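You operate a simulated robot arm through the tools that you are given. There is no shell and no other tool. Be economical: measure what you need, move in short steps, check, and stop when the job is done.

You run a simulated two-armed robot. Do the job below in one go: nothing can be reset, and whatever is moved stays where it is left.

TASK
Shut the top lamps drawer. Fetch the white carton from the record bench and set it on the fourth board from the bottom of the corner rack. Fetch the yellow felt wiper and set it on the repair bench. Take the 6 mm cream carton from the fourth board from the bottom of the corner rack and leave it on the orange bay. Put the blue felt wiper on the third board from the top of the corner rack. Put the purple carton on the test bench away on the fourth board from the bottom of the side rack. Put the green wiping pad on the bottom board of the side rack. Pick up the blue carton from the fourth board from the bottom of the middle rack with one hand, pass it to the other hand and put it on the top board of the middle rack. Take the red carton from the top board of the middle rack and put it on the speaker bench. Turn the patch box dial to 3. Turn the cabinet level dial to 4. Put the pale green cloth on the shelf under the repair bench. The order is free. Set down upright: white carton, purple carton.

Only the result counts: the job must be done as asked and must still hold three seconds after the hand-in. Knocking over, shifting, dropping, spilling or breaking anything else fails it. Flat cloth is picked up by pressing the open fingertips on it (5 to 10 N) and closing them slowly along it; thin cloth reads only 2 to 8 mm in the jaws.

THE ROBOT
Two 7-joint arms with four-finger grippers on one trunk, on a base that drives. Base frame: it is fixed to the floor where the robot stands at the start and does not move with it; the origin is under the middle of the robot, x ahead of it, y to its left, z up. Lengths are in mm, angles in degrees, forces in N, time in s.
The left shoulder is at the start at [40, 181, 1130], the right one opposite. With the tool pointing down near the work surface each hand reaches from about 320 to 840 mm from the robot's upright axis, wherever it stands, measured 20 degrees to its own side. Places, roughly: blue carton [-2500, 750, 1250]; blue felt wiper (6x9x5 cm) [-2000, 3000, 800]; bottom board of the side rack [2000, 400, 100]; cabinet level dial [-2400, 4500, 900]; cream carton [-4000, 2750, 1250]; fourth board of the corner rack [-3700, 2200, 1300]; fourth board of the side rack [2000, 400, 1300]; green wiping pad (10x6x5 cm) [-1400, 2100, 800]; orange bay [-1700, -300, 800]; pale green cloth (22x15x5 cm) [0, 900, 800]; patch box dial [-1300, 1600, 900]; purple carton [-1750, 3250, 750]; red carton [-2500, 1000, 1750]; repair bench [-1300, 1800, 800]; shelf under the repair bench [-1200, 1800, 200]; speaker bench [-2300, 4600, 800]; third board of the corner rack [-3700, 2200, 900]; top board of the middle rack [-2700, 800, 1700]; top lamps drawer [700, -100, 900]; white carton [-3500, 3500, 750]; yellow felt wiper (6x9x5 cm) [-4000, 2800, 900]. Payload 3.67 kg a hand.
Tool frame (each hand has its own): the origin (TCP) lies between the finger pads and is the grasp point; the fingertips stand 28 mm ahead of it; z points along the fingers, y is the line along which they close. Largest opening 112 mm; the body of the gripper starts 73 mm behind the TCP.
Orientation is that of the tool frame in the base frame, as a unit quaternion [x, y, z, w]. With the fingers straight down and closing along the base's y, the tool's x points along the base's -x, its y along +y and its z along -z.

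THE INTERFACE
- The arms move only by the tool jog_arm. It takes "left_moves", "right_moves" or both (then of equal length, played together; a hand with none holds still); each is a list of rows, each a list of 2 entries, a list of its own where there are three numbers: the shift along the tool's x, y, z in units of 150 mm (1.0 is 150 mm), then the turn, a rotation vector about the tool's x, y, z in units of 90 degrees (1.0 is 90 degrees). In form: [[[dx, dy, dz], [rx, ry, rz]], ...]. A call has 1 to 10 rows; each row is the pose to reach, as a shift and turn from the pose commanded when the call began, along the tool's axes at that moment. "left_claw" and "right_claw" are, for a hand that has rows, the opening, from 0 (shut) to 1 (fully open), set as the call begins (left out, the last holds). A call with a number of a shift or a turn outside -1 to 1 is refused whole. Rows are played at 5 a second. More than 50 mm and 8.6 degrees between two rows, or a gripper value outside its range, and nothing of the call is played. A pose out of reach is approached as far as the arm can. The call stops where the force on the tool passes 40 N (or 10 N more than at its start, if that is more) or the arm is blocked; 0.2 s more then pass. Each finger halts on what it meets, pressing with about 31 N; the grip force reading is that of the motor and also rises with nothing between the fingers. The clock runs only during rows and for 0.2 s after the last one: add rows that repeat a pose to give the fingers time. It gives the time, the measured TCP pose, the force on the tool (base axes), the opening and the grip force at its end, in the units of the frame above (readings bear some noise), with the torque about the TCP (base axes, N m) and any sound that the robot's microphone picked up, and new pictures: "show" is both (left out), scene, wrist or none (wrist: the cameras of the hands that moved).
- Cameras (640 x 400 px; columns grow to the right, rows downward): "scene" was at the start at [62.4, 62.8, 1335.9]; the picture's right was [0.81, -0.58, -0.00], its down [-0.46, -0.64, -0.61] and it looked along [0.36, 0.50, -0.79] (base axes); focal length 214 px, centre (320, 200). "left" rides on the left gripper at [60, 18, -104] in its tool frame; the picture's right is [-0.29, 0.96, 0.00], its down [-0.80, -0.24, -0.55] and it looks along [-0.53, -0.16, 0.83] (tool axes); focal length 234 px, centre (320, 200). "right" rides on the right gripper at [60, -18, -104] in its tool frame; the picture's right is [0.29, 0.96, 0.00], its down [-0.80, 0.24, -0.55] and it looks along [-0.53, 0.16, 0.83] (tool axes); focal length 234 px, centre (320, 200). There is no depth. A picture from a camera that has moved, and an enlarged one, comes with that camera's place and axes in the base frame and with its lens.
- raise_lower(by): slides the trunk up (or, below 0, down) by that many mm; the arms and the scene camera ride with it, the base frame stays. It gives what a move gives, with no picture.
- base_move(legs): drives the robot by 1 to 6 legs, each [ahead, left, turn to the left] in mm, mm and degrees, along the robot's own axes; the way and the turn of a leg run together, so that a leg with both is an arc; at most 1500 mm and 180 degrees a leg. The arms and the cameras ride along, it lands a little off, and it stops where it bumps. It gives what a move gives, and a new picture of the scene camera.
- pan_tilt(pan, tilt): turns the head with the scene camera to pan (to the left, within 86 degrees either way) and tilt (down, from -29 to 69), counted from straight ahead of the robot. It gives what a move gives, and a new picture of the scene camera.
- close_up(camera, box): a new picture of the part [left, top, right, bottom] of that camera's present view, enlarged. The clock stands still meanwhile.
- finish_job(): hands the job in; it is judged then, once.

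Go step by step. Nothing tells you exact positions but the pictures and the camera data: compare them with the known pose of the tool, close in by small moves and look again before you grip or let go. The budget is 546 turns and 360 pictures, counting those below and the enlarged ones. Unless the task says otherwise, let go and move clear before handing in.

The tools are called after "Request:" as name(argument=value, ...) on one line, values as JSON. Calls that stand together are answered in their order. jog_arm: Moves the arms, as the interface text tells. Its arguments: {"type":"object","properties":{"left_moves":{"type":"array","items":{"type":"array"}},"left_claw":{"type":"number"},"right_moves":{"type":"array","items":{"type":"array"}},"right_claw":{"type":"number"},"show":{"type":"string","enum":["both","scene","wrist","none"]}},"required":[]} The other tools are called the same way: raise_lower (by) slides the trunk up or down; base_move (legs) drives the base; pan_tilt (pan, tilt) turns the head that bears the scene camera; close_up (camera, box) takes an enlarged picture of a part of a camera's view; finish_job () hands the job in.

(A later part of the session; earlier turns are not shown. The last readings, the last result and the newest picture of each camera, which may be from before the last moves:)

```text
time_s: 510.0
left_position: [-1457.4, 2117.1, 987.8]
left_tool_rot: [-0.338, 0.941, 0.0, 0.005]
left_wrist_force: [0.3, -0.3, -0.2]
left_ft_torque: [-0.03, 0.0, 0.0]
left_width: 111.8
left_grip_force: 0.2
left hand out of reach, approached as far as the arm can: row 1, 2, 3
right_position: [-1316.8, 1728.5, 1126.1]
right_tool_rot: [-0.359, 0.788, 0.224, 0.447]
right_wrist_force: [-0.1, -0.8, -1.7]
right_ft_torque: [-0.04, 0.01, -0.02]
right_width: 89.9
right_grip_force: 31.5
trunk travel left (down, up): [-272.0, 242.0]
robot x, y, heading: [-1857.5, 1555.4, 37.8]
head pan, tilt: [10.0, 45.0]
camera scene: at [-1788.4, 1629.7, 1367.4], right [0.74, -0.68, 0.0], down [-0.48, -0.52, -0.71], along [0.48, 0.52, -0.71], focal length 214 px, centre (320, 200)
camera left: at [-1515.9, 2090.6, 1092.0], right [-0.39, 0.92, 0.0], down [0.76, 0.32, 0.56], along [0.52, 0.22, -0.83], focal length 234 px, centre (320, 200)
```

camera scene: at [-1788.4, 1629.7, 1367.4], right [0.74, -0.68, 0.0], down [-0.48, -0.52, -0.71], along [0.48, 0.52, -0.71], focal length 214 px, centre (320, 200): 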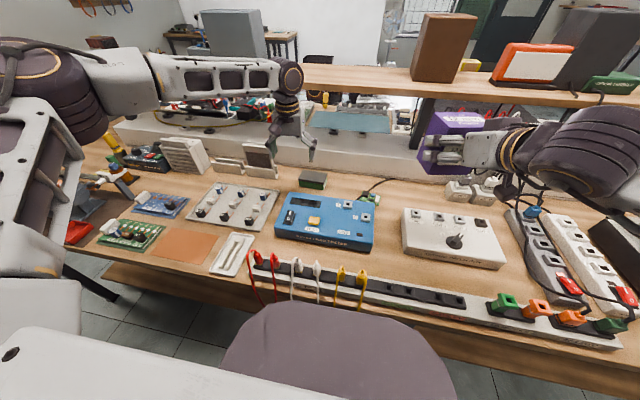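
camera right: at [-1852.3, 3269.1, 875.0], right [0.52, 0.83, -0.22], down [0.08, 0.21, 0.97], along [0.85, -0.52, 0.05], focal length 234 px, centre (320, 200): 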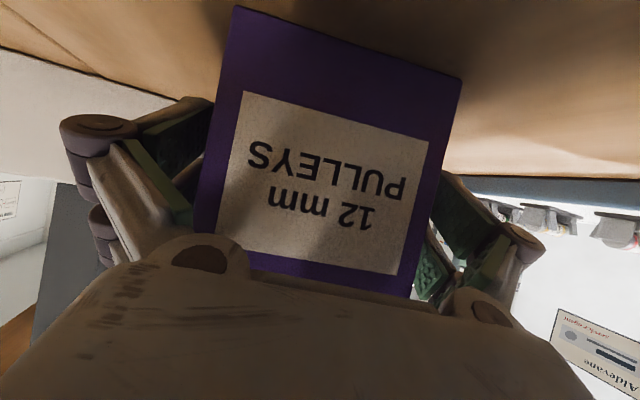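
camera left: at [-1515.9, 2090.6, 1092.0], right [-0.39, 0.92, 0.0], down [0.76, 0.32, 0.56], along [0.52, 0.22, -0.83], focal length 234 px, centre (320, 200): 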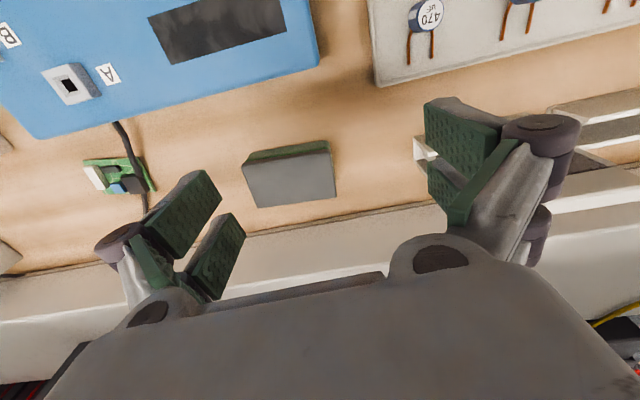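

Reach is limited for a vertical tool here. I tilt the hand forward 22° with normal yaw and will take the pad across its 10 cm side.

Request:
jog_arm(left_moves=[[[0, 0, 0], [0, -0.08, 0.03]], [[0, 0, 0], [0, -0.16, 0.06]], [[0, 0, 0], [0, -0.25, 0.08]]], left_claw=1, show="none")

Request:
jog_arm(left_moves=[[[-0.15, -0.05, 0.06], [0, 0, 0]], [[-0.3, -0.1, 0.12], [0, 0, 0]], [[-0.4, -0.15, 0.17], [0, 0, 0]]], show="wrist")

```text
time_s: 510.8
left_position: [-1456.0, 2115.3, 990.2]
left_tool_rot: [-0.273, 0.941, 0.067, 0.188]
left_wrist_force: [0.5, 0.5, -0.3]
left_ft_torque: [-0.01, -0.02, 0.0]
left_width: 112.0
left_grip_force: 0.1
right_position: [-1316.9, 1727.6, 1127.4]
right_tool_rot: [-0.358, 0.788, 0.223, 0.447]
right_wrist_force: [-0.3, 0.0, -1.7]
right_ft_torque: [0.01, 0.0, -0.01]
right_width: 89.9
right_grip_force: 31.2
trunk travel left (down, up): [-272.0, 242.0]
robot x, y, heading: [-1856.3, 1552.1, 37.2]
head pan, tilt: [10.0, 45.0]
```

```text
time_s: 511.6
left_position: [-1390.0, 2133.9, 987.9]
left_tool_rot: [-0.272, 0.941, 0.066, 0.187]
left_wrist_force: [0.1, 0.6, -1.5]
left_ft_torque: [-0.03, 0.03, 0.04]
left_width: 112.0
left_grip_force: 0.0
right_position: [-1316.9, 1728.8, 1125.5]
right_tool_rot: [-0.359, 0.789, 0.223, 0.446]
right_wrist_force: [-0.1, -0.1, -2.4]
right_ft_torque: [-0.05, 0.03, -0.03]
right_width: 90.0
right_grip_force: 30.5
trunk travel left (down, up): [-272.0, 242.0]
robot x, y, heading: [-1856.6, 1556.4, 37.6]
head pan, tilt: [10.0, 45.0]
camera left: at [-1480.6, 2095.9, 1060.6], right [-0.29, 0.95, 0.13], down [0.58, 0.06, 0.81], along [0.76, 0.31, -0.56], focal length 234 px, centre (320, 200)
```

left: 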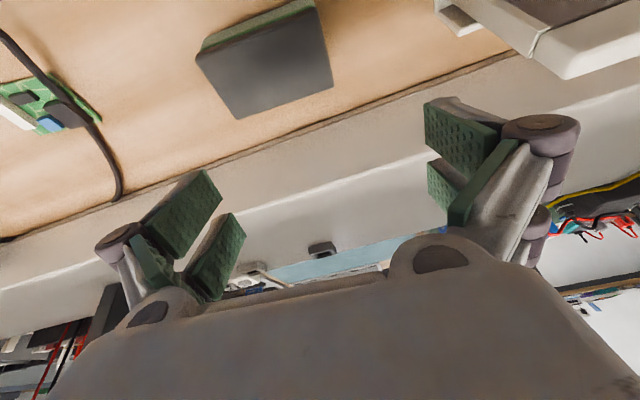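

Request:
jog_arm(left_moves=[[[0.12, -0.06, 0.18], [0, 0, 0]], [[0.24, -0.125, 0.38], [0, 0, 0]], [[0.337, -0.125, 0.567], [0, 0, 0]]], show="wrist")

```text
time_s: 512.4
left_position: [-1415.4, 2115.4, 902.2]
left_tool_rot: [-0.273, 0.941, 0.066, 0.188]
left_wrist_force: [-0.4, 0.5, -0.4]
left_ft_torque: [0.0, 0.01, -0.01]
left_width: 111.8
left_grip_force: 0.0
left hand out of reach, approached as far as the arm can: row 1, 2, 3
right_position: [-1317.3, 1727.9, 1125.5]
right_tool_rot: [-0.359, 0.788, 0.224, 0.447]
right_wrist_force: [-0.5, -0.6, -1.5]
right_ft_torque: [-0.03, 0.01, 0.0]
right_width: 89.6
right_grip_force: 31.5
trunk travel left (down, up): [-272.0, 242.0]
robot x, y, heading: [-1856.2, 1557.3, 37.6]
head pan, tilt: [10.0, 45.0]
camera left: at [-1506.4, 2076.7, 974.7], right [-0.29, 0.95, 0.13], down [0.57, 0.06, 0.82], along [0.77, 0.31, -0.56], focal length 234 px, centre (320, 200)
```

left: 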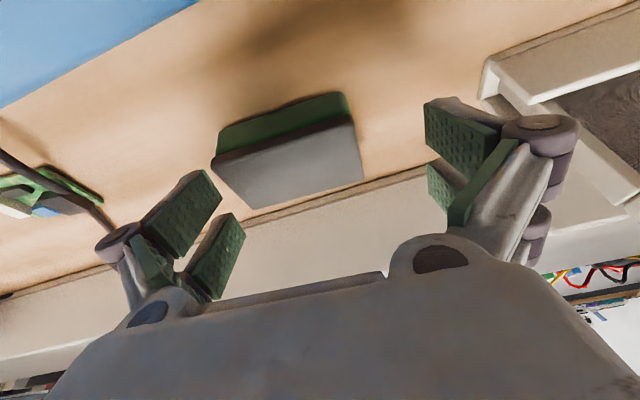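

Request:
jog_arm(right_moves=[[[-0.17, 0, -0.1], [0, 0, 0]], [[-0.35, 0, -0.2], [0, 0, 0]], [[-0.52, 0, -0.3], [0, 0, 0]]], left_moves=[[[-0.06, 0, -0.15], [0, 0, 0]], [[-0.12, 0, -0.3], [0, 0, 0]], [[-0.2, 0, -0.45], [0, 0, 0]]], show="none")

Request:
raise_lower(by=-140)

Request:
jog_arm(left_moves=[[[-0.1, 0, 0.04], [0, 0, 0]], [[-0.2, 0, 0.08], [0, 0, 0]]], show="both")

```text
time_s: 513.2
left_position: [-1413.1, 2111.4, 976.7]
left_tool_rot: [-0.273, 0.941, 0.066, 0.187]
left_wrist_force: [-1.2, -0.3, -0.8]
left_ft_torque: [0.0, -0.02, 0.0]
left_width: 112.2
left_grip_force: 0.1
right_position: [-1315.9, 1726.0, 1216.2]
right_tool_rot: [-0.359, 0.789, 0.223, 0.446]
right_wrist_force: [-0.3, -0.8, -1.6]
right_ft_torque: [-0.07, 0.01, 0.0]
right_width: 90.1
right_grip_force: 30.5
trunk travel left (down, up): [-272.0, 242.0]
robot x, y, heading: [-1857.8, 1553.0, 37.4]
head pan, tilt: [10.0, 45.0]
```

```text
time_s: 514.6
left_position: [-1404.1, 2107.9, 865.2]
left_tool_rot: [-0.272, 0.939, 0.062, 0.201]
left_wrist_force: [-2.7, -6.6, 14.2]
left_ft_torque: [-0.65, -0.43, -0.34]
left_width: 113.3
left_grip_force: 0.1
right_position: [-1316.1, 1726.6, 1091.0]
right_tool_rot: [-0.359, 0.789, 0.223, 0.446]
right_wrist_force: [-0.2, 0.2, -2.4]
right_ft_torque: [-0.05, 0.03, -0.02]
right_width: 89.8
right_grip_force: 30.6
trunk travel left (down, up): [-147.0, 367.0]
robot x, y, heading: [-1859.2, 1553.1, 37.6]
head pan, tilt: [10.0, 45.0]
stopped: the force on the tool passed its limit at 47 N (the readings are from after the stop); the commanded pose is now the measured one
```

```text
time_s: 515.2
left_position: [-1385.7, 2126.9, 864.6]
left_tool_rot: [-0.273, 0.939, 0.065, 0.2]
left_wrist_force: [-0.4, -1.6, 5.9]
left_ft_torque: [-0.22, -0.16, 0.06]
left_width: 112.9
left_grip_force: 0.1
left hand out of reach, approached as far as the arm can: row 2
right_position: [-1316.5, 1726.1, 1092.2]
right_tool_rot: [-0.359, 0.788, 0.224, 0.447]
right_wrist_force: [-0.5, -0.4, -2.3]
right_ft_torque: [-0.02, 0.04, 0.0]
right_width: 89.6
right_grip_force: 31.1
trunk travel left (down, up): [-147.0, 367.0]
robot x, y, heading: [-1858.0, 1551.5, 37.8]
head pan, tilt: [10.0, 45.0]
camera scene: at [-1789.1, 1628.8, 1242.1], right [0.74, -0.68, 0.0], down [-0.48, -0.52, -0.71], along [0.48, 0.52, -0.71], focal length 214 px, centre (320, 200)
camera left: at [-1477.8, 2088.6, 935.0], right [-0.29, 0.95, 0.13], down [0.56, 0.06, 0.83], along [0.78, 0.31, -0.54], focal length 234 px, centre (320, 200)
```

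scene: 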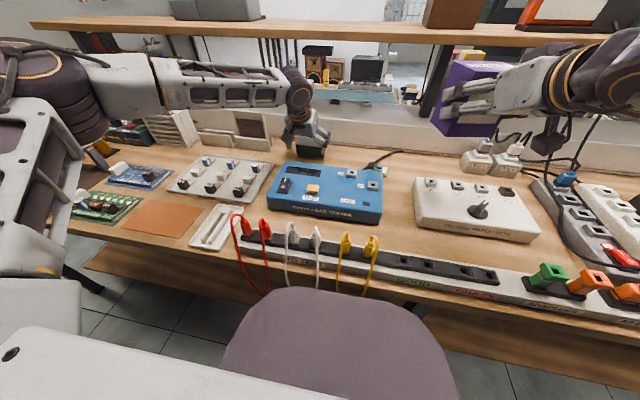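
left: 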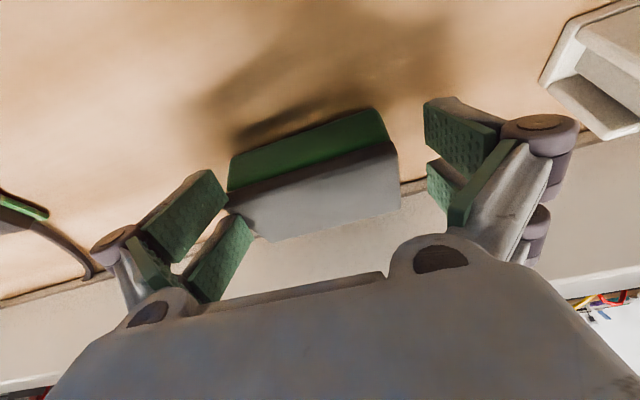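

A finger touched the pad's corner. I lift 40 mm, shift slightly right and look again.

Request:
raise_lower(by=45)

Request:
jog_arm(left_moves=[[[0, -0.05, 0], [0, 0, 0]], [[0, -0.1, 0], [0, 0, 0]]], show="wrist")

```text
time_s: 516.0
left_position: [-1385.4, 2126.6, 909.4]
left_tool_rot: [-0.272, 0.939, 0.062, 0.199]
left_wrist_force: [-0.1, 0.7, -0.1]
left_ft_torque: [0.01, 0.02, 0.01]
left_width: 112.0
left_grip_force: 0.0
right_position: [-1315.3, 1727.5, 1135.7]
right_tool_rot: [-0.359, 0.789, 0.223, 0.446]
right_wrist_force: [-0.1, 0.4, -2.1]
right_ft_torque: [-0.02, 0.0, 0.01]
right_width: 89.5
right_grip_force: 30.8
trunk travel left (down, up): [-192.0, 322.0]
robot x, y, heading: [-1861.6, 1556.7, 37.5]
head pan, tilt: [10.0, 45.0]
```

```text
time_s: 516.6
left_position: [-1385.7, 2114.7, 911.2]
left_tool_rot: [-0.271, 0.94, 0.063, 0.199]
left_wrist_force: [-0.2, 1.0, 0.4]
left_ft_torque: [0.0, 0.0, 0.02]
left_width: 112.1
left_grip_force: 0.2
left hand out of reach, approached as far as the arm can: row 1, 2
right_position: [-1314.6, 1726.2, 1136.4]
right_tool_rot: [-0.359, 0.789, 0.223, 0.447]
right_wrist_force: [-0.6, 0.2, -2.3]
right_ft_torque: [-0.06, 0.05, 0.02]
right_width: 89.7
right_grip_force: 31.4
trunk travel left (down, up): [-192.0, 322.0]
robot x, y, heading: [-1856.0, 1556.1, 37.4]
head pan, tilt: [10.0, 45.0]
camera left: at [-1477.7, 2076.9, 981.1], right [-0.29, 0.95, 0.13], down [0.55, 0.06, 0.83], along [0.78, 0.31, -0.54], focal length 234 px, centre (320, 200)
```

left: 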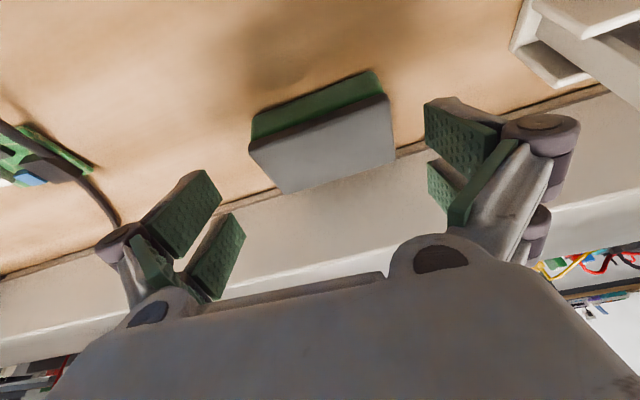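

Request:
jog_arm(left_moves=[[[-0.05, 0.02, 0.02], [0, 0, 0]], [[-0.105, 0.043, 0.045], [0, 0, 0]]], show="none")

Request:
raise_lower(by=-35)

Request:
close_up(camera="left", box=[0, 0, 640, 400])

```text
time_s: 517.2
left_position: [-1384.2, 2129.0, 913.5]
left_tool_rot: [-0.272, 0.939, 0.063, 0.2]
left_wrist_force: [0.0, 0.1, -0.1]
left_ft_torque: [-0.02, -0.03, 0.0]
left_width: 112.3
left_grip_force: 0.1
left hand out of reach, approached as far as the arm can: row 1, 2
right_position: [-1316.8, 1726.0, 1136.5]
right_tool_rot: [-0.359, 0.788, 0.223, 0.446]
right_wrist_force: [0.2, -0.5, -1.9]
right_ft_torque: [-0.04, 0.0, 0.01]
right_width: 89.8
right_grip_force: 30.4
trunk travel left (down, up): [-192.0, 322.0]
robot x, y, heading: [-1858.2, 1557.3, 37.2]
head pan, tilt: [10.0, 45.0]
```

```text
time_s: 518.0
left_position: [-1385.3, 2129.2, 878.8]
left_tool_rot: [-0.271, 0.939, 0.062, 0.201]
left_wrist_force: [-0.7, 0.4, 0.8]
left_ft_torque: [0.0, -0.01, -0.02]
left_width: 112.1
left_grip_force: 0.0
right_position: [-1314.7, 1727.4, 1101.9]
right_tool_rot: [-0.359, 0.788, 0.223, 0.447]
right_wrist_force: [-0.4, 0.2, -1.5]
right_ft_torque: [-0.02, 0.01, 0.01]
right_width: 90.0
right_grip_force: 30.9
trunk travel left (down, up): [-157.0, 357.0]
robot x, y, heading: [-1858.5, 1558.8, 37.7]
head pan, tilt: [10.0, 45.0]
```

```text
1.00 times, centred on (320, 200) of left (not enlarged: the box is as wide or as high as the picture)
camera zoom: at [-1476.8, 2091.4, 948.3], right [-0.29, 0.95, 0.13], down [0.55, 0.06, 0.83], along [0.78, 0.31, -0.54], focal length 234 px, centre (320, 200)
```

zoom: 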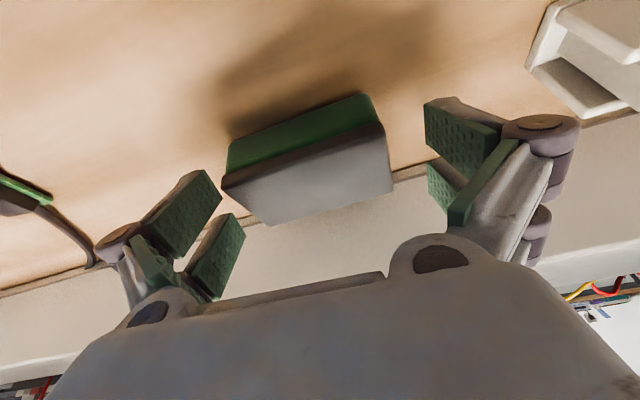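

Request:
jog_arm(left_moves=[[[0, -0.03, 0], [0, 0, 0]], [[0.02, -0.06, 0], [0, 0, 0]]], show="none")

Request:
raise_lower(by=-12)

Request:
close_up(camera="left", box=[0, 0, 640, 400])

```text
time_s: 518.6
left_position: [-1384.2, 2121.4, 876.4]
left_tool_rot: [-0.271, 0.939, 0.062, 0.201]
left_wrist_force: [0.7, -0.7, 0.9]
left_ft_torque: [0.01, -0.02, -0.01]
left_width: 112.2
left_grip_force: 0.2
right_position: [-1314.4, 1725.8, 1101.4]
right_tool_rot: [-0.359, 0.788, 0.224, 0.447]
right_wrist_force: [0.2, -0.4, -1.3]
right_ft_torque: [-0.02, 0.03, 0.03]
right_width: 89.8
right_grip_force: 30.7
trunk travel left (down, up): [-157.0, 357.0]
robot x, y, heading: [-1859.2, 1554.6, 37.6]
head pan, tilt: [10.0, 45.0]
```

```text
time_s: 519.2
left_position: [-1384.8, 2121.0, 865.2]
left_tool_rot: [-0.271, 0.939, 0.063, 0.201]
left_wrist_force: [0.4, 0.3, 0.5]
left_ft_torque: [0.0, -0.02, 0.01]
left_width: 112.0
left_grip_force: 0.1
right_position: [-1315.4, 1727.1, 1089.4]
right_tool_rot: [-0.359, 0.789, 0.223, 0.447]
right_wrist_force: [-0.9, -0.8, -2.7]
right_ft_torque: [-0.02, -0.01, 0.0]
right_width: 89.7
right_grip_force: 30.3
trunk travel left (down, up): [-145.0, 369.0]
robot x, y, heading: [-1858.4, 1557.5, 37.5]
head pan, tilt: [10.0, 45.0]
```

```text
1.00 times, centred on (320, 200) of left (not enlarged: the box is as wide or as high as the picture)
camera zoom: at [-1477.1, 2082.5, 934.6], right [-0.29, 0.95, 0.13], down [0.55, 0.06, 0.83], along [0.78, 0.31, -0.54], focal length 234 px, centre (320, 200)
```

zoom: 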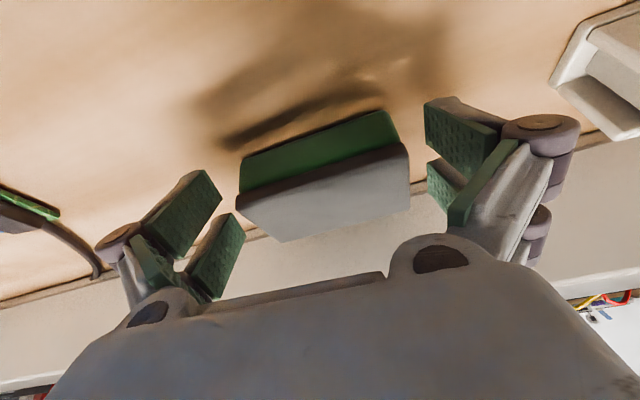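

The pad is centred between the fingers. I lower slightly and close.

Request:
raise_lower(by=-8)

Request:
jog_arm(left_moves=[[[0, 0, 0], [0, 0, 0]], [[0, 0, 0], [0, 0, 0]], [[0, 0, 0], [0, 0, 0]]], left_claw=0, show="wrist")

```text
time_s: 519.8
left_position: [-1385.3, 2120.3, 856.5]
left_tool_rot: [-0.271, 0.939, 0.062, 0.201]
left_wrist_force: [-0.9, -0.7, -0.1]
left_ft_torque: [-0.03, 0.01, -0.02]
left_width: 112.2
left_grip_force: 0.0
right_position: [-1315.6, 1727.0, 1081.2]
right_tool_rot: [-0.358, 0.788, 0.224, 0.448]
right_wrist_force: [0.2, 0.0, -2.4]
right_ft_torque: [0.01, 0.03, -0.03]
right_width: 90.0
right_grip_force: 30.8
trunk travel left (down, up): [-137.0, 377.0]
robot x, y, heading: [-1860.1, 1551.2, 37.5]
head pan, tilt: [10.0, 45.0]
```

```text
time_s: 520.6
left_position: [-1384.4, 2120.8, 856.2]
left_tool_rot: [-0.272, 0.939, 0.063, 0.201]
left_wrist_force: [1.5, 0.1, 2.5]
left_ft_torque: [-0.19, -0.08, -0.02]
left_width: 100.3
left_grip_force: 31.2
right_position: [-1315.4, 1726.6, 1080.6]
right_tool_rot: [-0.359, 0.788, 0.223, 0.447]
right_wrist_force: [-0.8, 0.4, -1.8]
right_ft_torque: [-0.03, 0.01, 0.02]
right_width: 89.9
right_grip_force: 30.6
trunk travel left (down, up): [-137.0, 377.0]
robot x, y, heading: [-1858.0, 1551.5, 37.7]
head pan, tilt: [10.0, 45.0]
camera left: at [-1477.0, 2082.4, 926.9], right [-0.29, 0.95, 0.13], down [0.55, 0.06, 0.83], along [0.78, 0.31, -0.54], focal length 234 px, centre (320, 200)
```

left: 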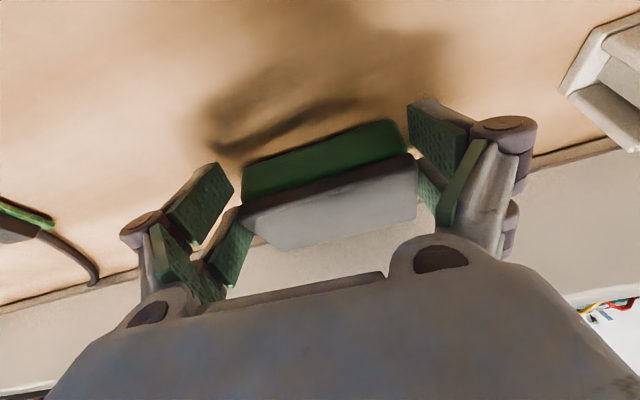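

Gripped (100 mm). I lift and back off from the bench.

Request:
raise_lower(by=100)

Request:
close_up(camera="left", box=[0, 0, 640, 400])

Request:
raise_lower(by=270)

Request:
base_move(legs=[[-110, 0, 0]])

```text
time_s: 521.9
left_position: [-1383.8, 2122.2, 956.5]
left_tool_rot: [-0.271, 0.939, 0.062, 0.201]
left_wrist_force: [0.0, 0.1, -0.4]
left_ft_torque: [0.01, 0.04, 0.0]
left_width: 99.9
left_grip_force: 31.0
right_position: [-1315.1, 1726.8, 1180.7]
right_tool_rot: [-0.359, 0.789, 0.223, 0.446]
right_wrist_force: [0.1, 0.3, -2.3]
right_ft_torque: [-0.01, 0.03, 0.02]
right_width: 90.0
right_grip_force: 30.8
trunk travel left (down, up): [-237.0, 277.0]
robot x, y, heading: [-1856.3, 1556.0, 37.5]
head pan, tilt: [10.0, 45.0]
```

```text
1.00 times, centred on (320, 200) of left (not enlarged: the box is as wide or as high as the picture)
camera zoom: at [-1476.9, 2082.8, 1026.3], right [-0.29, 0.95, 0.13], down [0.55, 0.06, 0.83], along [0.78, 0.31, -0.54], focal length 234 px, centre (320, 200)
```

zoom: 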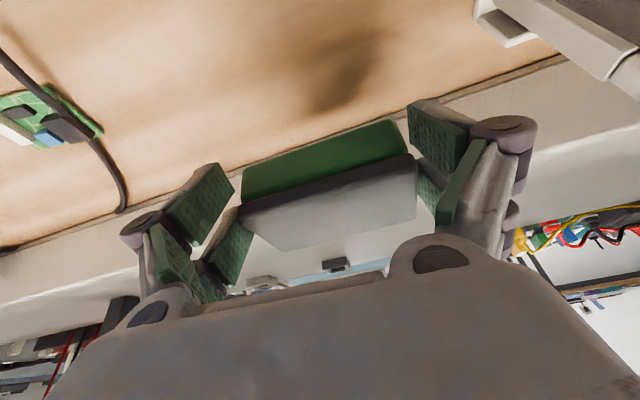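

```text
time_s: 524.7
left_position: [-1384.2, 2121.0, 1225.6]
left_tool_rot: [-0.271, 0.939, 0.063, 0.201]
left_wrist_force: [-0.8, -0.2, -0.8]
left_ft_torque: [0.02, 0.0, -0.01]
left_width: 99.9
left_grip_force: 31.5
right_position: [-1314.5, 1726.8, 1450.7]
right_tool_rot: [-0.359, 0.789, 0.223, 0.447]
right_wrist_force: [0.5, -0.6, -2.1]
right_ft_torque: [-0.02, 0.0, -0.02]
right_width: 89.9
right_grip_force: 30.7
trunk travel left (down, up): [-507.0, 7.0]
robot x, y, heading: [-1857.9, 1554.5, 37.5]
head pan, tilt: [10.0, 45.0]
```

```text
time_s: 525.9
left_position: [-1469.9, 2057.1, 1223.2]
left_tool_rot: [-0.272, 0.939, 0.062, 0.201]
left_wrist_force: [0.9, -0.1, -0.6]
left_ft_torque: [-0.02, -0.01, 0.02]
left_width: 99.7
left_grip_force: 30.2
right_position: [-1400.6, 1662.6, 1449.2]
right_tool_rot: [-0.359, 0.789, 0.223, 0.446]
right_wrist_force: [0.1, 0.4, -1.7]
right_ft_torque: [-0.05, -0.02, -0.01]
right_width: 89.7
right_grip_force: 31.0
trunk travel left (down, up): [-507.0, 7.0]
robot x, y, heading: [-1944.8, 1485.3, 37.6]
head pan, tilt: [10.0, 45.0]
camera scene: at [-1872.6, 1565.1, 1601.4], right [0.74, -0.67, 0.0], down [-0.48, -0.52, -0.71], along [0.48, 0.52, -0.71], focal length 214 px, centre (320, 200)
```

scene: 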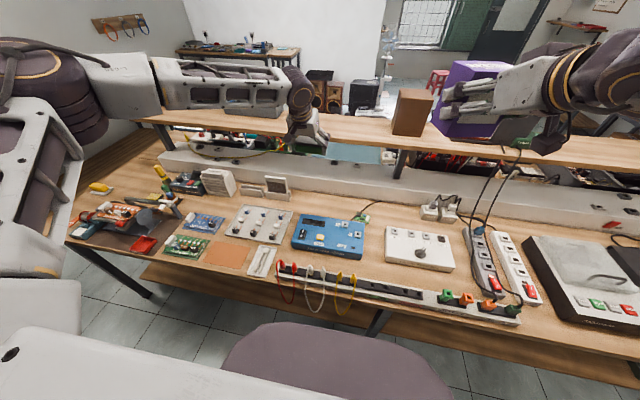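

Both items held. I pull the left hand in and drive around to the side rack (saving pictures).

Request:
jog_arm(left_moves=[[[0.23, 0, -0.1], [0, 0, 0]], [[0.46, 0, -0.2], [0, 0, 0]], [[0.69, 0, -0.3], [0, 0, 0]], [[0.92, 0, -0.39], [0, 0, 0]]], show="none")

Request:
base_move(legs=[[0, 0, -45], [0, 0, -45.5], [1200, 0, 0], [1000, 0, 0]])

```text
time_s: 526.9
left_position: [-1600.5, 1973.0, 1224.7]
left_tool_rot: [-0.273, 0.939, 0.063, 0.202]
left_wrist_force: [-0.4, 0.8, -0.9]
left_ft_torque: [-0.01, -0.01, -0.03]
left_width: 99.9
left_grip_force: 30.8
right_position: [-1403.8, 1660.1, 1451.7]
right_tool_rot: [-0.36, 0.788, 0.224, 0.447]
right_wrist_force: [-0.9, -0.7, -1.8]
right_ft_torque: [-0.02, 0.01, -0.03]
right_width: 89.7
right_grip_force: 31.4
trunk travel left (down, up): [-507.0, 7.0]
robot x, y, heading: [-1946.5, 1488.2, 37.5]
head pan, tilt: [10.0, 45.0]
```

```text
time_s: 542.8
left_position: [-85.8, -611.8, 1223.6]
left_tool_rot: [0.467, 0.859, -0.096, 0.187]
left_wrist_force: [0.5, 0.5, -0.5]
left_ft_torque: [0.03, -0.03, -0.03]
left_width: 99.8
left_grip_force: 31.2
right_position: [-396.0, -811.3, 1450.4]
right_tool_rot: [0.299, 0.812, -0.156, 0.476]
right_wrist_force: [0.3, 0.1, -2.0]
right_ft_torque: [0.05, 0.03, -0.02]
right_width: 89.8
right_grip_force: 31.0
trunk travel left (down, up): [-507.0, 7.0]
robot x, y, heading: [-573.2, -270.7, -51.8]
head pan, tilt: [10.0, 45.0]
camera scene: at [-502.7, -339.0, 1601.7], right [-0.67, -0.74, 0.0], down [-0.53, 0.47, -0.71], along [0.53, -0.47, -0.71], focal length 214 px, centre (320, 200)
```

scene: 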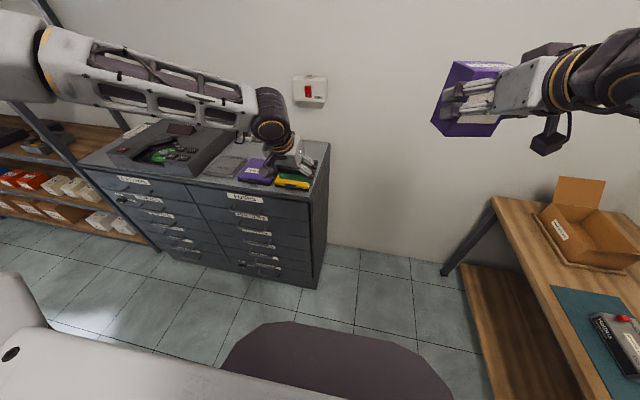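

Request:
base_move(legs=[[0, 0, -1.2], [0, 1200, 0], [0, 900, 0]])

Request:
pan_tilt(pan=0, tilt=20)

```text
time_s: 553.8
left_position: [1563.7, 663.7, 1222.8]
left_tool_rot: [0.467, 0.859, -0.097, 0.187]
left_wrist_force: [-0.1, 0.1, 0.3]
left_ft_torque: [0.02, -0.02, 0.0]
left_width: 99.5
left_grip_force: 30.7
right_position: [1253.5, 464.6, 1451.3]
right_tool_rot: [0.3, 0.813, -0.155, 0.475]
right_wrist_force: [-0.7, -0.9, -1.8]
right_ft_torque: [0.0, 0.03, -0.01]
right_width: 89.7
right_grip_force: 31.3
trunk travel left (down, up): [-507.0, 7.0]
robot x, y, heading: [1079.0, 1008.3, -51.9]
head pan, tilt: [10.0, 45.0]
camera scene: at [1147.7, 937.2, 1601.6], right [-0.67, -0.74, 0.0], down [-0.53, 0.47, -0.71], along [0.53, -0.47, -0.71], focal length 214 px, centre (320, 200)
```

scene: 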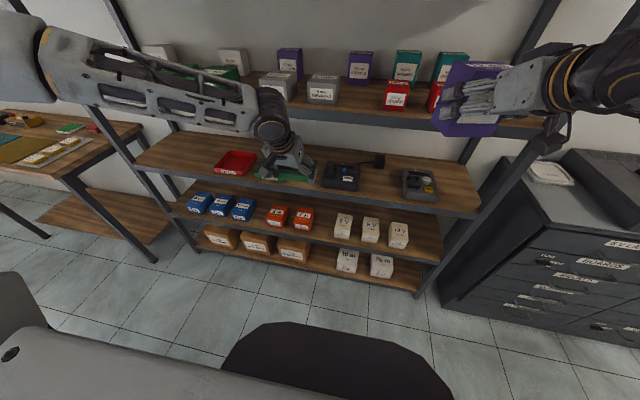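

```text
time_s: 554.7
left_position: [1564.7, 665.5, 1223.8]
left_tool_rot: [0.467, 0.859, -0.097, 0.186]
left_wrist_force: [0.7, 0.1, -1.0]
left_ft_torque: [0.02, 0.01, 0.02]
left_width: 99.5
left_grip_force: 31.0
right_position: [1255.6, 465.8, 1449.4]
right_tool_rot: [0.3, 0.813, -0.155, 0.474]
right_wrist_force: [-0.3, -0.6, -1.5]
right_ft_torque: [0.02, 0.0, 0.0]
right_width: 89.6
right_grip_force: 30.6
trunk travel left (down, up): [-507.0, 7.0]
robot x, y, heading: [1078.6, 1007.2, -52.0]
head pan, tilt: [0.0, 20.0]
camera scene: at [1145.7, 919.2, 1640.2], right [-0.79, -0.62, 0.0], down [-0.21, 0.27, -0.94], along [0.58, -0.74, -0.34], focal length 214 px, centre (320, 200)
```

scene: 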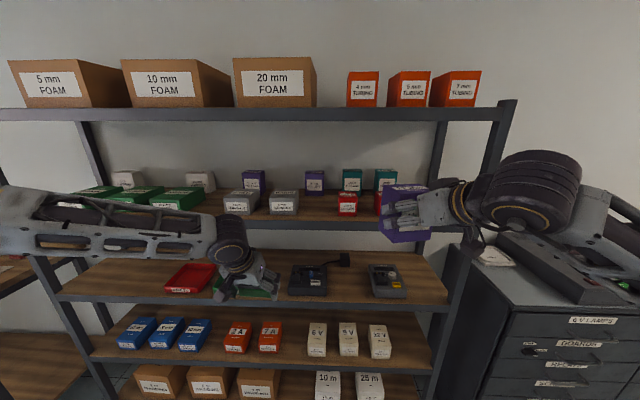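

Request:
close_up(camera="scene", box=[60, 150, 420, 240])

Request:
close_up(camera="scene", box=[90, 300, 440, 400])

```text
1.78 times, centred on (240, 195) of scene
camera zoom: at [1145.7, 919.2, 1640.2], right [-0.79, -0.62, 0.0], down [-0.21, 0.27, -0.94], along [0.58, -0.74, -0.34], focal length 381 px, centre (462, 209)
```

zoom: 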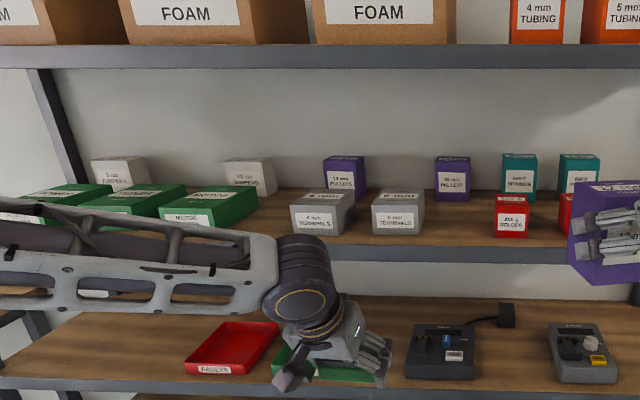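

```text
1.83 times, centred on (265, 350) of scene
camera zoom: at [1145.7, 919.2, 1640.2], right [-0.79, -0.62, 0.0], down [-0.21, 0.27, -0.94], along [0.58, -0.74, -0.34], focal length 392 px, centre (421, -74)
```

zoom: 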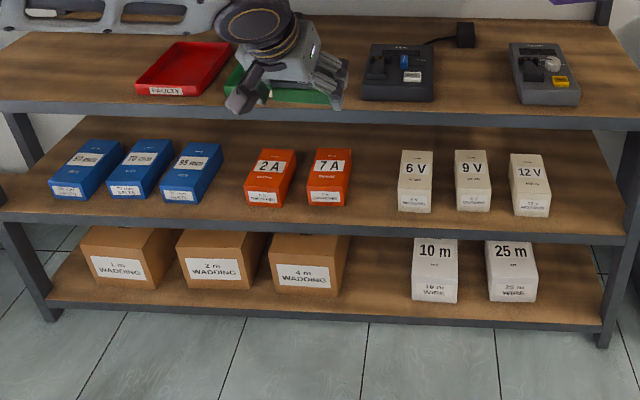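

The widest gap on the fourth board is straight ahead. I square up the purple carton, pull the left hand back a little, then shift left 200.

Request:
jog_arm(left_moves=[[[0.2, 0, -0.08], [0, 0, 0]], [[0.4, 0, -0.17], [0, 0, 0]]], right_moves=[[[0, 0, 0], [0.06, 0, 0.035]], [[0, 0, 0], [0.12, 0, 0.07]]], show="none")

Request:
base_move(legs=[[0, 200, -1], [190, 0, 0]])

```text
time_s: 555.3
left_position: [1528.1, 720.4, 1223.6]
left_tool_rot: [0.468, 0.858, -0.098, 0.186]
left_wrist_force: [-0.1, 0.3, -0.6]
left_ft_torque: [0.01, 0.03, -0.02]
left_width: 99.5
left_grip_force: 30.9
right_position: [1255.1, 468.5, 1450.6]
right_tool_rot: [0.387, 0.777, -0.205, 0.452]
right_wrist_force: [-0.3, -0.4, -1.6]
right_ft_torque: [0.0, 0.02, 0.0]
right_width: 89.7
right_grip_force: 31.2
trunk travel left (down, up): [-507.0, 7.0]
robot x, y, heading: [1078.3, 1010.0, -51.8]
head pan, tilt: [0.0, 20.0]
```

```text
time_s: 558.1
left_position: [1792.0, 676.7, 1224.2]
left_tool_rot: [0.479, 0.852, -0.1, 0.187]
left_wrist_force: [-0.4, -0.1, -0.3]
left_ft_torque: [-0.01, 0.02, 0.01]
left_width: 99.7
left_grip_force: 31.1
right_position: [1510.9, 430.6, 1452.5]
right_tool_rot: [0.396, 0.772, -0.21, 0.45]
right_wrist_force: [-0.6, 0.9, -2.0]
right_ft_torque: [0.02, 0.01, 0.0]
right_width: 90.0
right_grip_force: 30.7
trunk travel left (down, up): [-507.0, 7.0]
robot x, y, heading: [1348.0, 967.9, -53.3]
head pan, tilt: [0.0, 20.0]
camera scene: at [1413.3, 886.4, 1640.7], right [-0.8, -0.6, 0.0], down [-0.2, 0.27, -0.94], along [0.56, -0.75, -0.34], focal length 214 px, centre (320, 200)
```

scene: 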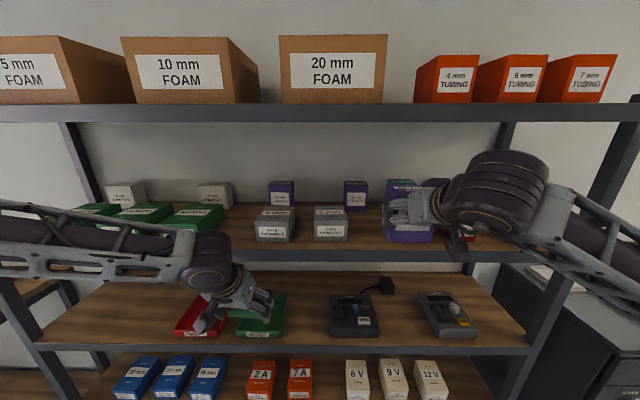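

Request:
jog_arm(left_moves=[[[0.15, 0, -0.06], [0, 0, 0]], [[0.31, 0, -0.13], [0, 0, 0]]], right_moves=[[[0.18, 0.1, 0.11], [0, 0, 0]], [[0.368, 0.2, 0.216], [0, 0, 0]]], show="none")

Request:
close_up(camera="right", box=[0, 0, 640, 400])

```text
time_s: 558.7
left_position: [1766.0, 719.5, 1222.0]
left_tool_rot: [0.479, 0.852, -0.1, 0.186]
left_wrist_force: [1.2, 0.6, -0.6]
left_ft_torque: [0.02, 0.0, 0.01]
left_width: 99.4
left_grip_force: 30.6
right_position: [1539.0, 451.4, 1388.8]
right_tool_rot: [0.396, 0.771, -0.211, 0.451]
right_wrist_force: [-0.3, 0.8, -2.3]
right_ft_torque: [0.0, -0.01, -0.03]
right_width: 89.8
right_grip_force: 31.2
trunk travel left (down, up): [-507.0, 7.0]
robot x, y, heading: [1345.8, 975.0, -53.3]
head pan, tilt: [0.0, 20.0]
```

```text
1.00 times, centred on (320, 200) of right (not enlarged: the box is as wide or as high as the picture)
camera zoom: at [1452.7, 536.3, 1388.5], right [0.69, 0.69, -0.22], down [0.12, 0.19, 0.97], along [0.72, -0.7, 0.04], focal length 234 px, centre (320, 200)
```

zoom: 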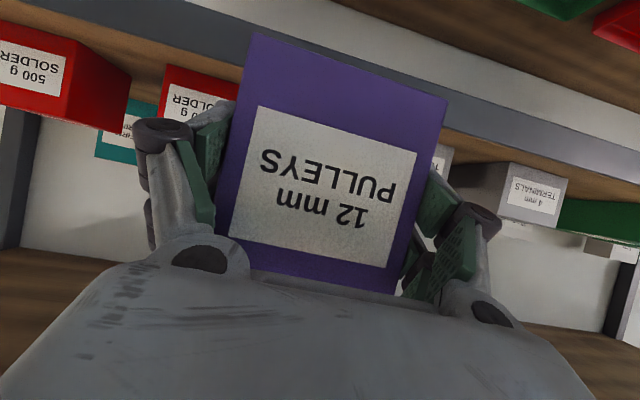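

The carton lines up with the gap. I drive forward 130 mm.

Request:
base_move(legs=[[132, 0, 0]])

Request:
close_up(camera="right", box=[0, 0, 640, 400])

```text
time_s: 560.0
left_position: [1841.8, 616.0, 1222.5]
left_tool_rot: [0.48, 0.852, -0.1, 0.186]
left_wrist_force: [-0.4, 0.4, -1.0]
left_ft_torque: [-0.01, 0.0, 0.0]
left_width: 99.4
left_grip_force: 31.6
right_position: [1612.3, 348.1, 1387.3]
right_tool_rot: [0.397, 0.771, -0.211, 0.451]
right_wrist_force: [0.3, 0.6, -1.9]
right_ft_torque: [0.01, 0.02, -0.01]
right_width: 89.7
right_grip_force: 30.9
trunk travel left (down, up): [-507.0, 7.0]
robot x, y, heading: [1426.7, 869.9, -53.6]
head pan, tilt: [0.0, 20.0]
camera scene: at [1490.7, 783.8, 1640.6], right [-0.8, -0.59, 0.0], down [-0.2, 0.27, -0.94], along [0.56, -0.76, -0.34], focal length 214 px, centre (320, 200)
```

scene: 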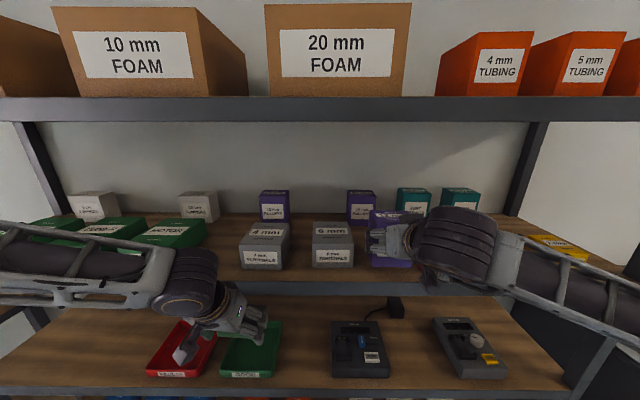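

```text
1.00 times, centred on (320, 200) of right (not enlarged: the box is as wide or as high as the picture)
camera zoom: at [1527.4, 433.1, 1388.5], right [0.69, 0.69, -0.22], down [0.12, 0.18, 0.97], along [0.71, -0.7, 0.04], focal length 234 px, centre (320, 200)
```

zoom: 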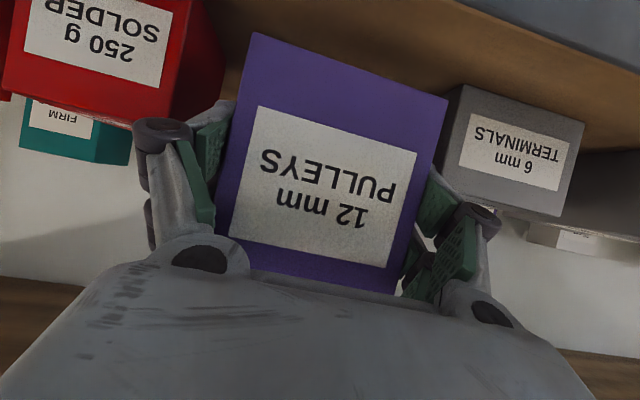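

In position; I shift 8 mm left for even clearance and lower to contact.

Request:
jog_arm(right_moves=[[[0.06, 0.055, 0.034], [0, 0, 0]], [[0.092, 0.055, 0.054], [0, 0, 0]], [[0.12, 0.055, 0.07], [0, 0, 0]], [[0.15, 0.055, 0.088], [0, 0, 0]], [[0.175, 0.055, 0.104], [0, 0, 0]], [[0.2, 0.055, 0.118], [0, 0, 0]]], show="none")

```text
time_s: 561.4
left_position: [1841.0, 613.1, 1221.9]
left_tool_rot: [0.48, 0.851, -0.1, 0.187]
left_wrist_force: [-0.3, -0.2, -1.1]
left_ft_torque: [0.02, 0.01, -0.02]
left_width: 99.5
left_grip_force: 31.0
right_position: [1620.3, 350.8, 1356.4]
right_tool_rot: [0.397, 0.77, -0.213, 0.452]
right_wrist_force: [-1.5, 0.7, 14.3]
right_ft_torque: [-1.0, 0.15, -0.03]
right_width: 89.7
right_grip_force: 31.4
trunk travel left (down, up): [-507.0, 7.0]
robot x, y, heading: [1428.5, 868.3, -53.5]
head pan, tilt: [0.0, 20.0]
```

Request:
jog_arm(right_moves=[[[0, 0, 0], [0, 0, 0]], [[0, 0, 0], [0, 0, 0]]], right_claw=0.88, show="wrist")

Request:
jog_arm(right_moves=[[[0.13, 0, -0.22], [0, 0, 0]], [[0.27, 0, -0.46], [0, 0, 0]], [[0.4, 0, -0.69], [0, 0, 0]], [[0.5, 0, -0.9], [0, 0, 0]]], show="wrist")

```text
time_s: 562.0
left_position: [1842.5, 613.6, 1222.1]
left_tool_rot: [0.48, 0.852, -0.1, 0.186]
left_wrist_force: [-0.8, -0.1, -0.9]
left_ft_torque: [-0.02, 0.02, 0.0]
left_width: 99.5
left_grip_force: 31.6
right_position: [1621.1, 351.5, 1351.4]
right_tool_rot: [0.398, 0.771, -0.212, 0.45]
right_wrist_force: [0.2, 0.1, 0.2]
right_ft_torque: [0.01, -0.02, 0.01]
right_width: 98.7
right_grip_force: 0.0
trunk travel left (down, up): [-507.0, 7.0]
robot x, y, heading: [1429.2, 871.4, -53.5]
head pan, tilt: [0.0, 20.0]
camera right: at [1536.2, 437.2, 1353.5], right [0.69, 0.69, -0.22], down [0.12, 0.18, 0.98], along [0.71, -0.7, 0.04], focal length 234 px, centre (320, 200)
```

right: 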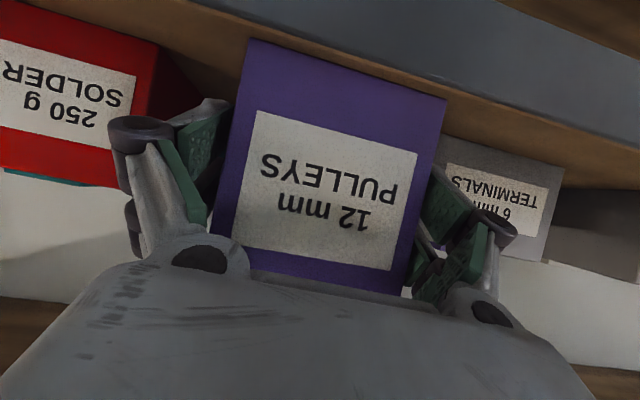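

```text
time_s: 563.0
left_position: [1842.5, 614.5, 1222.3]
left_tool_rot: [0.479, 0.852, -0.099, 0.185]
left_wrist_force: [0.5, -0.2, -0.5]
left_ft_torque: [-0.02, 0.01, -0.01]
left_width: 99.5
left_grip_force: 30.9
right_position: [1615.1, 439.2, 1396.8]
right_tool_rot: [0.397, 0.772, -0.211, 0.449]
right_wrist_force: [-0.3, -0.1, 0.1]
right_ft_torque: [-0.01, 0.01, 0.01]
right_width: 98.6
right_grip_force: 0.1
right hand out of reach, approached as far as the arm can: row 1, 2, 3, 4
trunk travel left (down, up): [-507.0, 7.0]
robot x, y, heading: [1426.2, 868.9, -53.5]
head pan, tilt: [0.0, 20.0]
camera right: at [1529.5, 524.5, 1397.7], right [0.69, 0.69, -0.22], down [0.13, 0.18, 0.97], along [0.71, -0.7, 0.04], focal length 234 px, centre (320, 200)
```

right: 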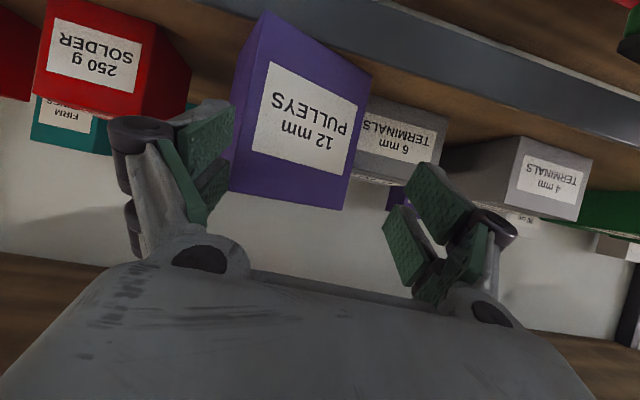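

The hand slipped sideways on retreat and turned the purple carton a little. I back off with the base and inspect.

Request:
base_move(legs=[[-170, 0, 0]])

Request:
close_up(camera="scene", box=[200, 160, 440, 290])

```text
time_s: 564.5
left_position: [1743.0, 747.7, 1220.0]
left_tool_rot: [0.481, 0.851, -0.099, 0.184]
left_wrist_force: [-0.1, -0.8, -1.0]
left_ft_torque: [0.04, -0.01, 0.02]
left_width: 99.4
left_grip_force: 30.8
right_position: [1514.2, 571.0, 1395.9]
right_tool_rot: [0.4, 0.772, -0.211, 0.447]
right_wrist_force: [-0.4, 0.1, 0.3]
right_ft_torque: [-0.01, 0.02, -0.01]
right_width: 98.6
right_grip_force: 0.0
trunk travel left (down, up): [-507.0, 7.0]
robot x, y, heading: [1329.2, 1006.2, -53.5]
head pan, tilt: [0.0, 20.0]
camera scene: at [1393.6, 914.9, 1639.9], right [-0.81, -0.59, 0.0], down [-0.2, 0.28, -0.94], along [0.56, -0.76, -0.35], focal length 214 px, centre (320, 200)
```

scene: 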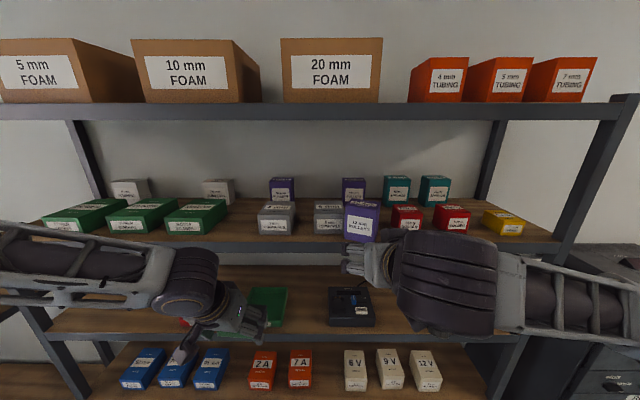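

```text
2.67 times, centred on (320, 225) of scene
camera zoom: at [1393.6, 914.9, 1639.9], right [-0.81, -0.59, 0.0], down [-0.2, 0.28, -0.94], along [0.56, -0.76, -0.35], focal length 572 px, centre (320, 133)
```

zoom: 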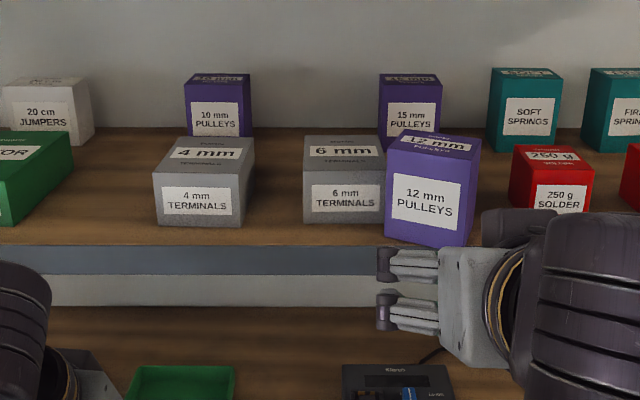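

The purple carton stands upright on the fourth board and the neighbours are unmoved. Now the green pad: I move right 255 mm and lower everything in front of the bottom board gap.

Request:
base_move(legs=[[0, -255, 0.5]])

Request:
raise_lower(by=-400)

Request:
raise_lower(by=-105)

Request:
jog_arm(left_moves=[[[0.1, 0, 0.23], [0, 0, 0]], [[0.2, 0, 0.46], [0, 0, 0]], [[0.3, 0, 0.69], [0, 0, 0]], [[0.39, 0, 0.92], [0, 0, 0]]], show="none")

Request:
jog_arm(left_moves=[[[0.1, 0, 0.23], [0, 0, 0]], [[0.2, 0, 0.46], [0, 0, 0]], [[0.3, 0, 0.69], [0, 0, 0]], [[0.39, 0, 0.92], [0, 0, 0]]], show="none")

```text
time_s: 566.3
left_position: [1540.7, 603.1, 1221.0]
left_tool_rot: [0.479, 0.852, -0.1, 0.185]
left_wrist_force: [0.9, 0.3, -0.2]
left_ft_torque: [0.05, 0.02, -0.01]
left_width: 99.2
left_grip_force: 30.7
right_position: [1313.5, 427.7, 1396.6]
right_tool_rot: [0.398, 0.772, -0.212, 0.448]
right_wrist_force: [0.1, 1.0, 0.4]
right_ft_torque: [0.01, -0.01, -0.02]
right_width: 98.5
right_grip_force: 0.1
trunk travel left (down, up): [-507.0, 7.0]
robot x, y, heading: [1122.4, 860.4, -53.3]
head pan, tilt: [0.0, 20.0]
camera scene: at [1191.8, 771.2, 1640.3], right [-0.8, -0.59, 0.0], down [-0.2, 0.27, -0.94], along [0.56, -0.76, -0.34], focal length 214 px, centre (320, 200)
```

scene: 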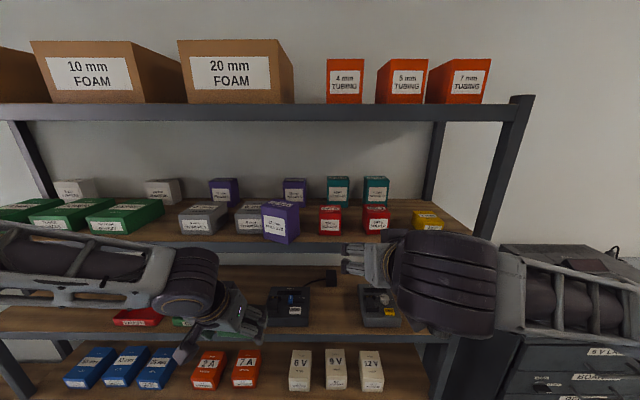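

```text
time_s: 570.2
left_position: [1539.0, 602.2, 822.7]
left_tool_rot: [0.48, 0.852, -0.099, 0.185]
left_wrist_force: [-1.0, 0.1, 0.3]
left_ft_torque: [0.03, -0.02, -0.02]
left_width: 99.4
left_grip_force: 30.5
right_position: [1311.7, 427.2, 995.8]
right_tool_rot: [0.398, 0.772, -0.211, 0.448]
right_wrist_force: [0.2, -0.3, -0.7]
right_ft_torque: [0.0, 0.01, -0.02]
right_width: 98.6
right_grip_force: 0.0
trunk travel left (down, up): [-107.0, 407.0]
robot x, y, heading: [1122.6, 863.3, -53.5]
head pan, tilt: [0.0, 20.0]
```

```text
time_s: 571.5
left_position: [1540.4, 601.9, 717.7]
left_tool_rot: [0.48, 0.851, -0.1, 0.186]
left_wrist_force: [0.7, -0.4, -0.2]
left_ft_torque: [0.03, 0.03, -0.01]
left_width: 99.5
left_grip_force: 30.9
right_position: [1311.4, 427.1, 893.9]
right_tool_rot: [0.397, 0.772, -0.211, 0.449]
right_wrist_force: [-0.1, -0.3, -0.3]
right_ft_torque: [0.01, 0.01, -0.03]
right_width: 98.3
right_grip_force: 0.0
trunk travel left (down, up): [-2.0, 512.0]
robot x, y, heading: [1125.7, 862.8, -53.4]
head pan, tilt: [0.0, 20.0]
```

```text
time_s: 572.5
left_position: [1544.4, 598.5, 568.7]
left_tool_rot: [0.479, 0.852, -0.1, 0.185]
left_wrist_force: [-0.3, -0.4, -0.4]
left_ft_torque: [-0.02, 0.02, -0.01]
left_width: 99.4
left_grip_force: 30.7
right_position: [1312.5, 426.9, 893.1]
right_tool_rot: [0.397, 0.772, -0.211, 0.449]
right_wrist_force: [0.6, 0.0, 0.3]
right_ft_torque: [0.02, 0.0, 0.01]
right_width: 98.8
right_grip_force: 0.0
trunk travel left (down, up): [-2.0, 512.0]
robot x, y, heading: [1125.5, 862.0, -53.4]
head pan, tilt: [0.0, 20.0]
```

```text
time_s: 573.5
left_position: [1560.5, 611.3, 446.4]
left_tool_rot: [0.48, 0.852, -0.101, 0.184]
left_wrist_force: [0.2, 0.5, -0.7]
left_ft_torque: [0.0, 0.02, 0.01]
left_width: 99.5
left_grip_force: 30.7
left hand out of reach, approached as far as the arm can: row 3, 4
right_position: [1312.3, 426.1, 892.6]
right_tool_rot: [0.398, 0.772, -0.211, 0.449]
right_wrist_force: [0.0, -0.9, 0.2]
right_ft_torque: [-0.02, -0.02, -0.01]
right_width: 98.6
right_grip_force: 0.0
trunk travel left (down, up): [-2.0, 512.0]
robot x, y, heading: [1121.9, 860.6, -53.4]
head pan, tilt: [0.0, 20.0]
```

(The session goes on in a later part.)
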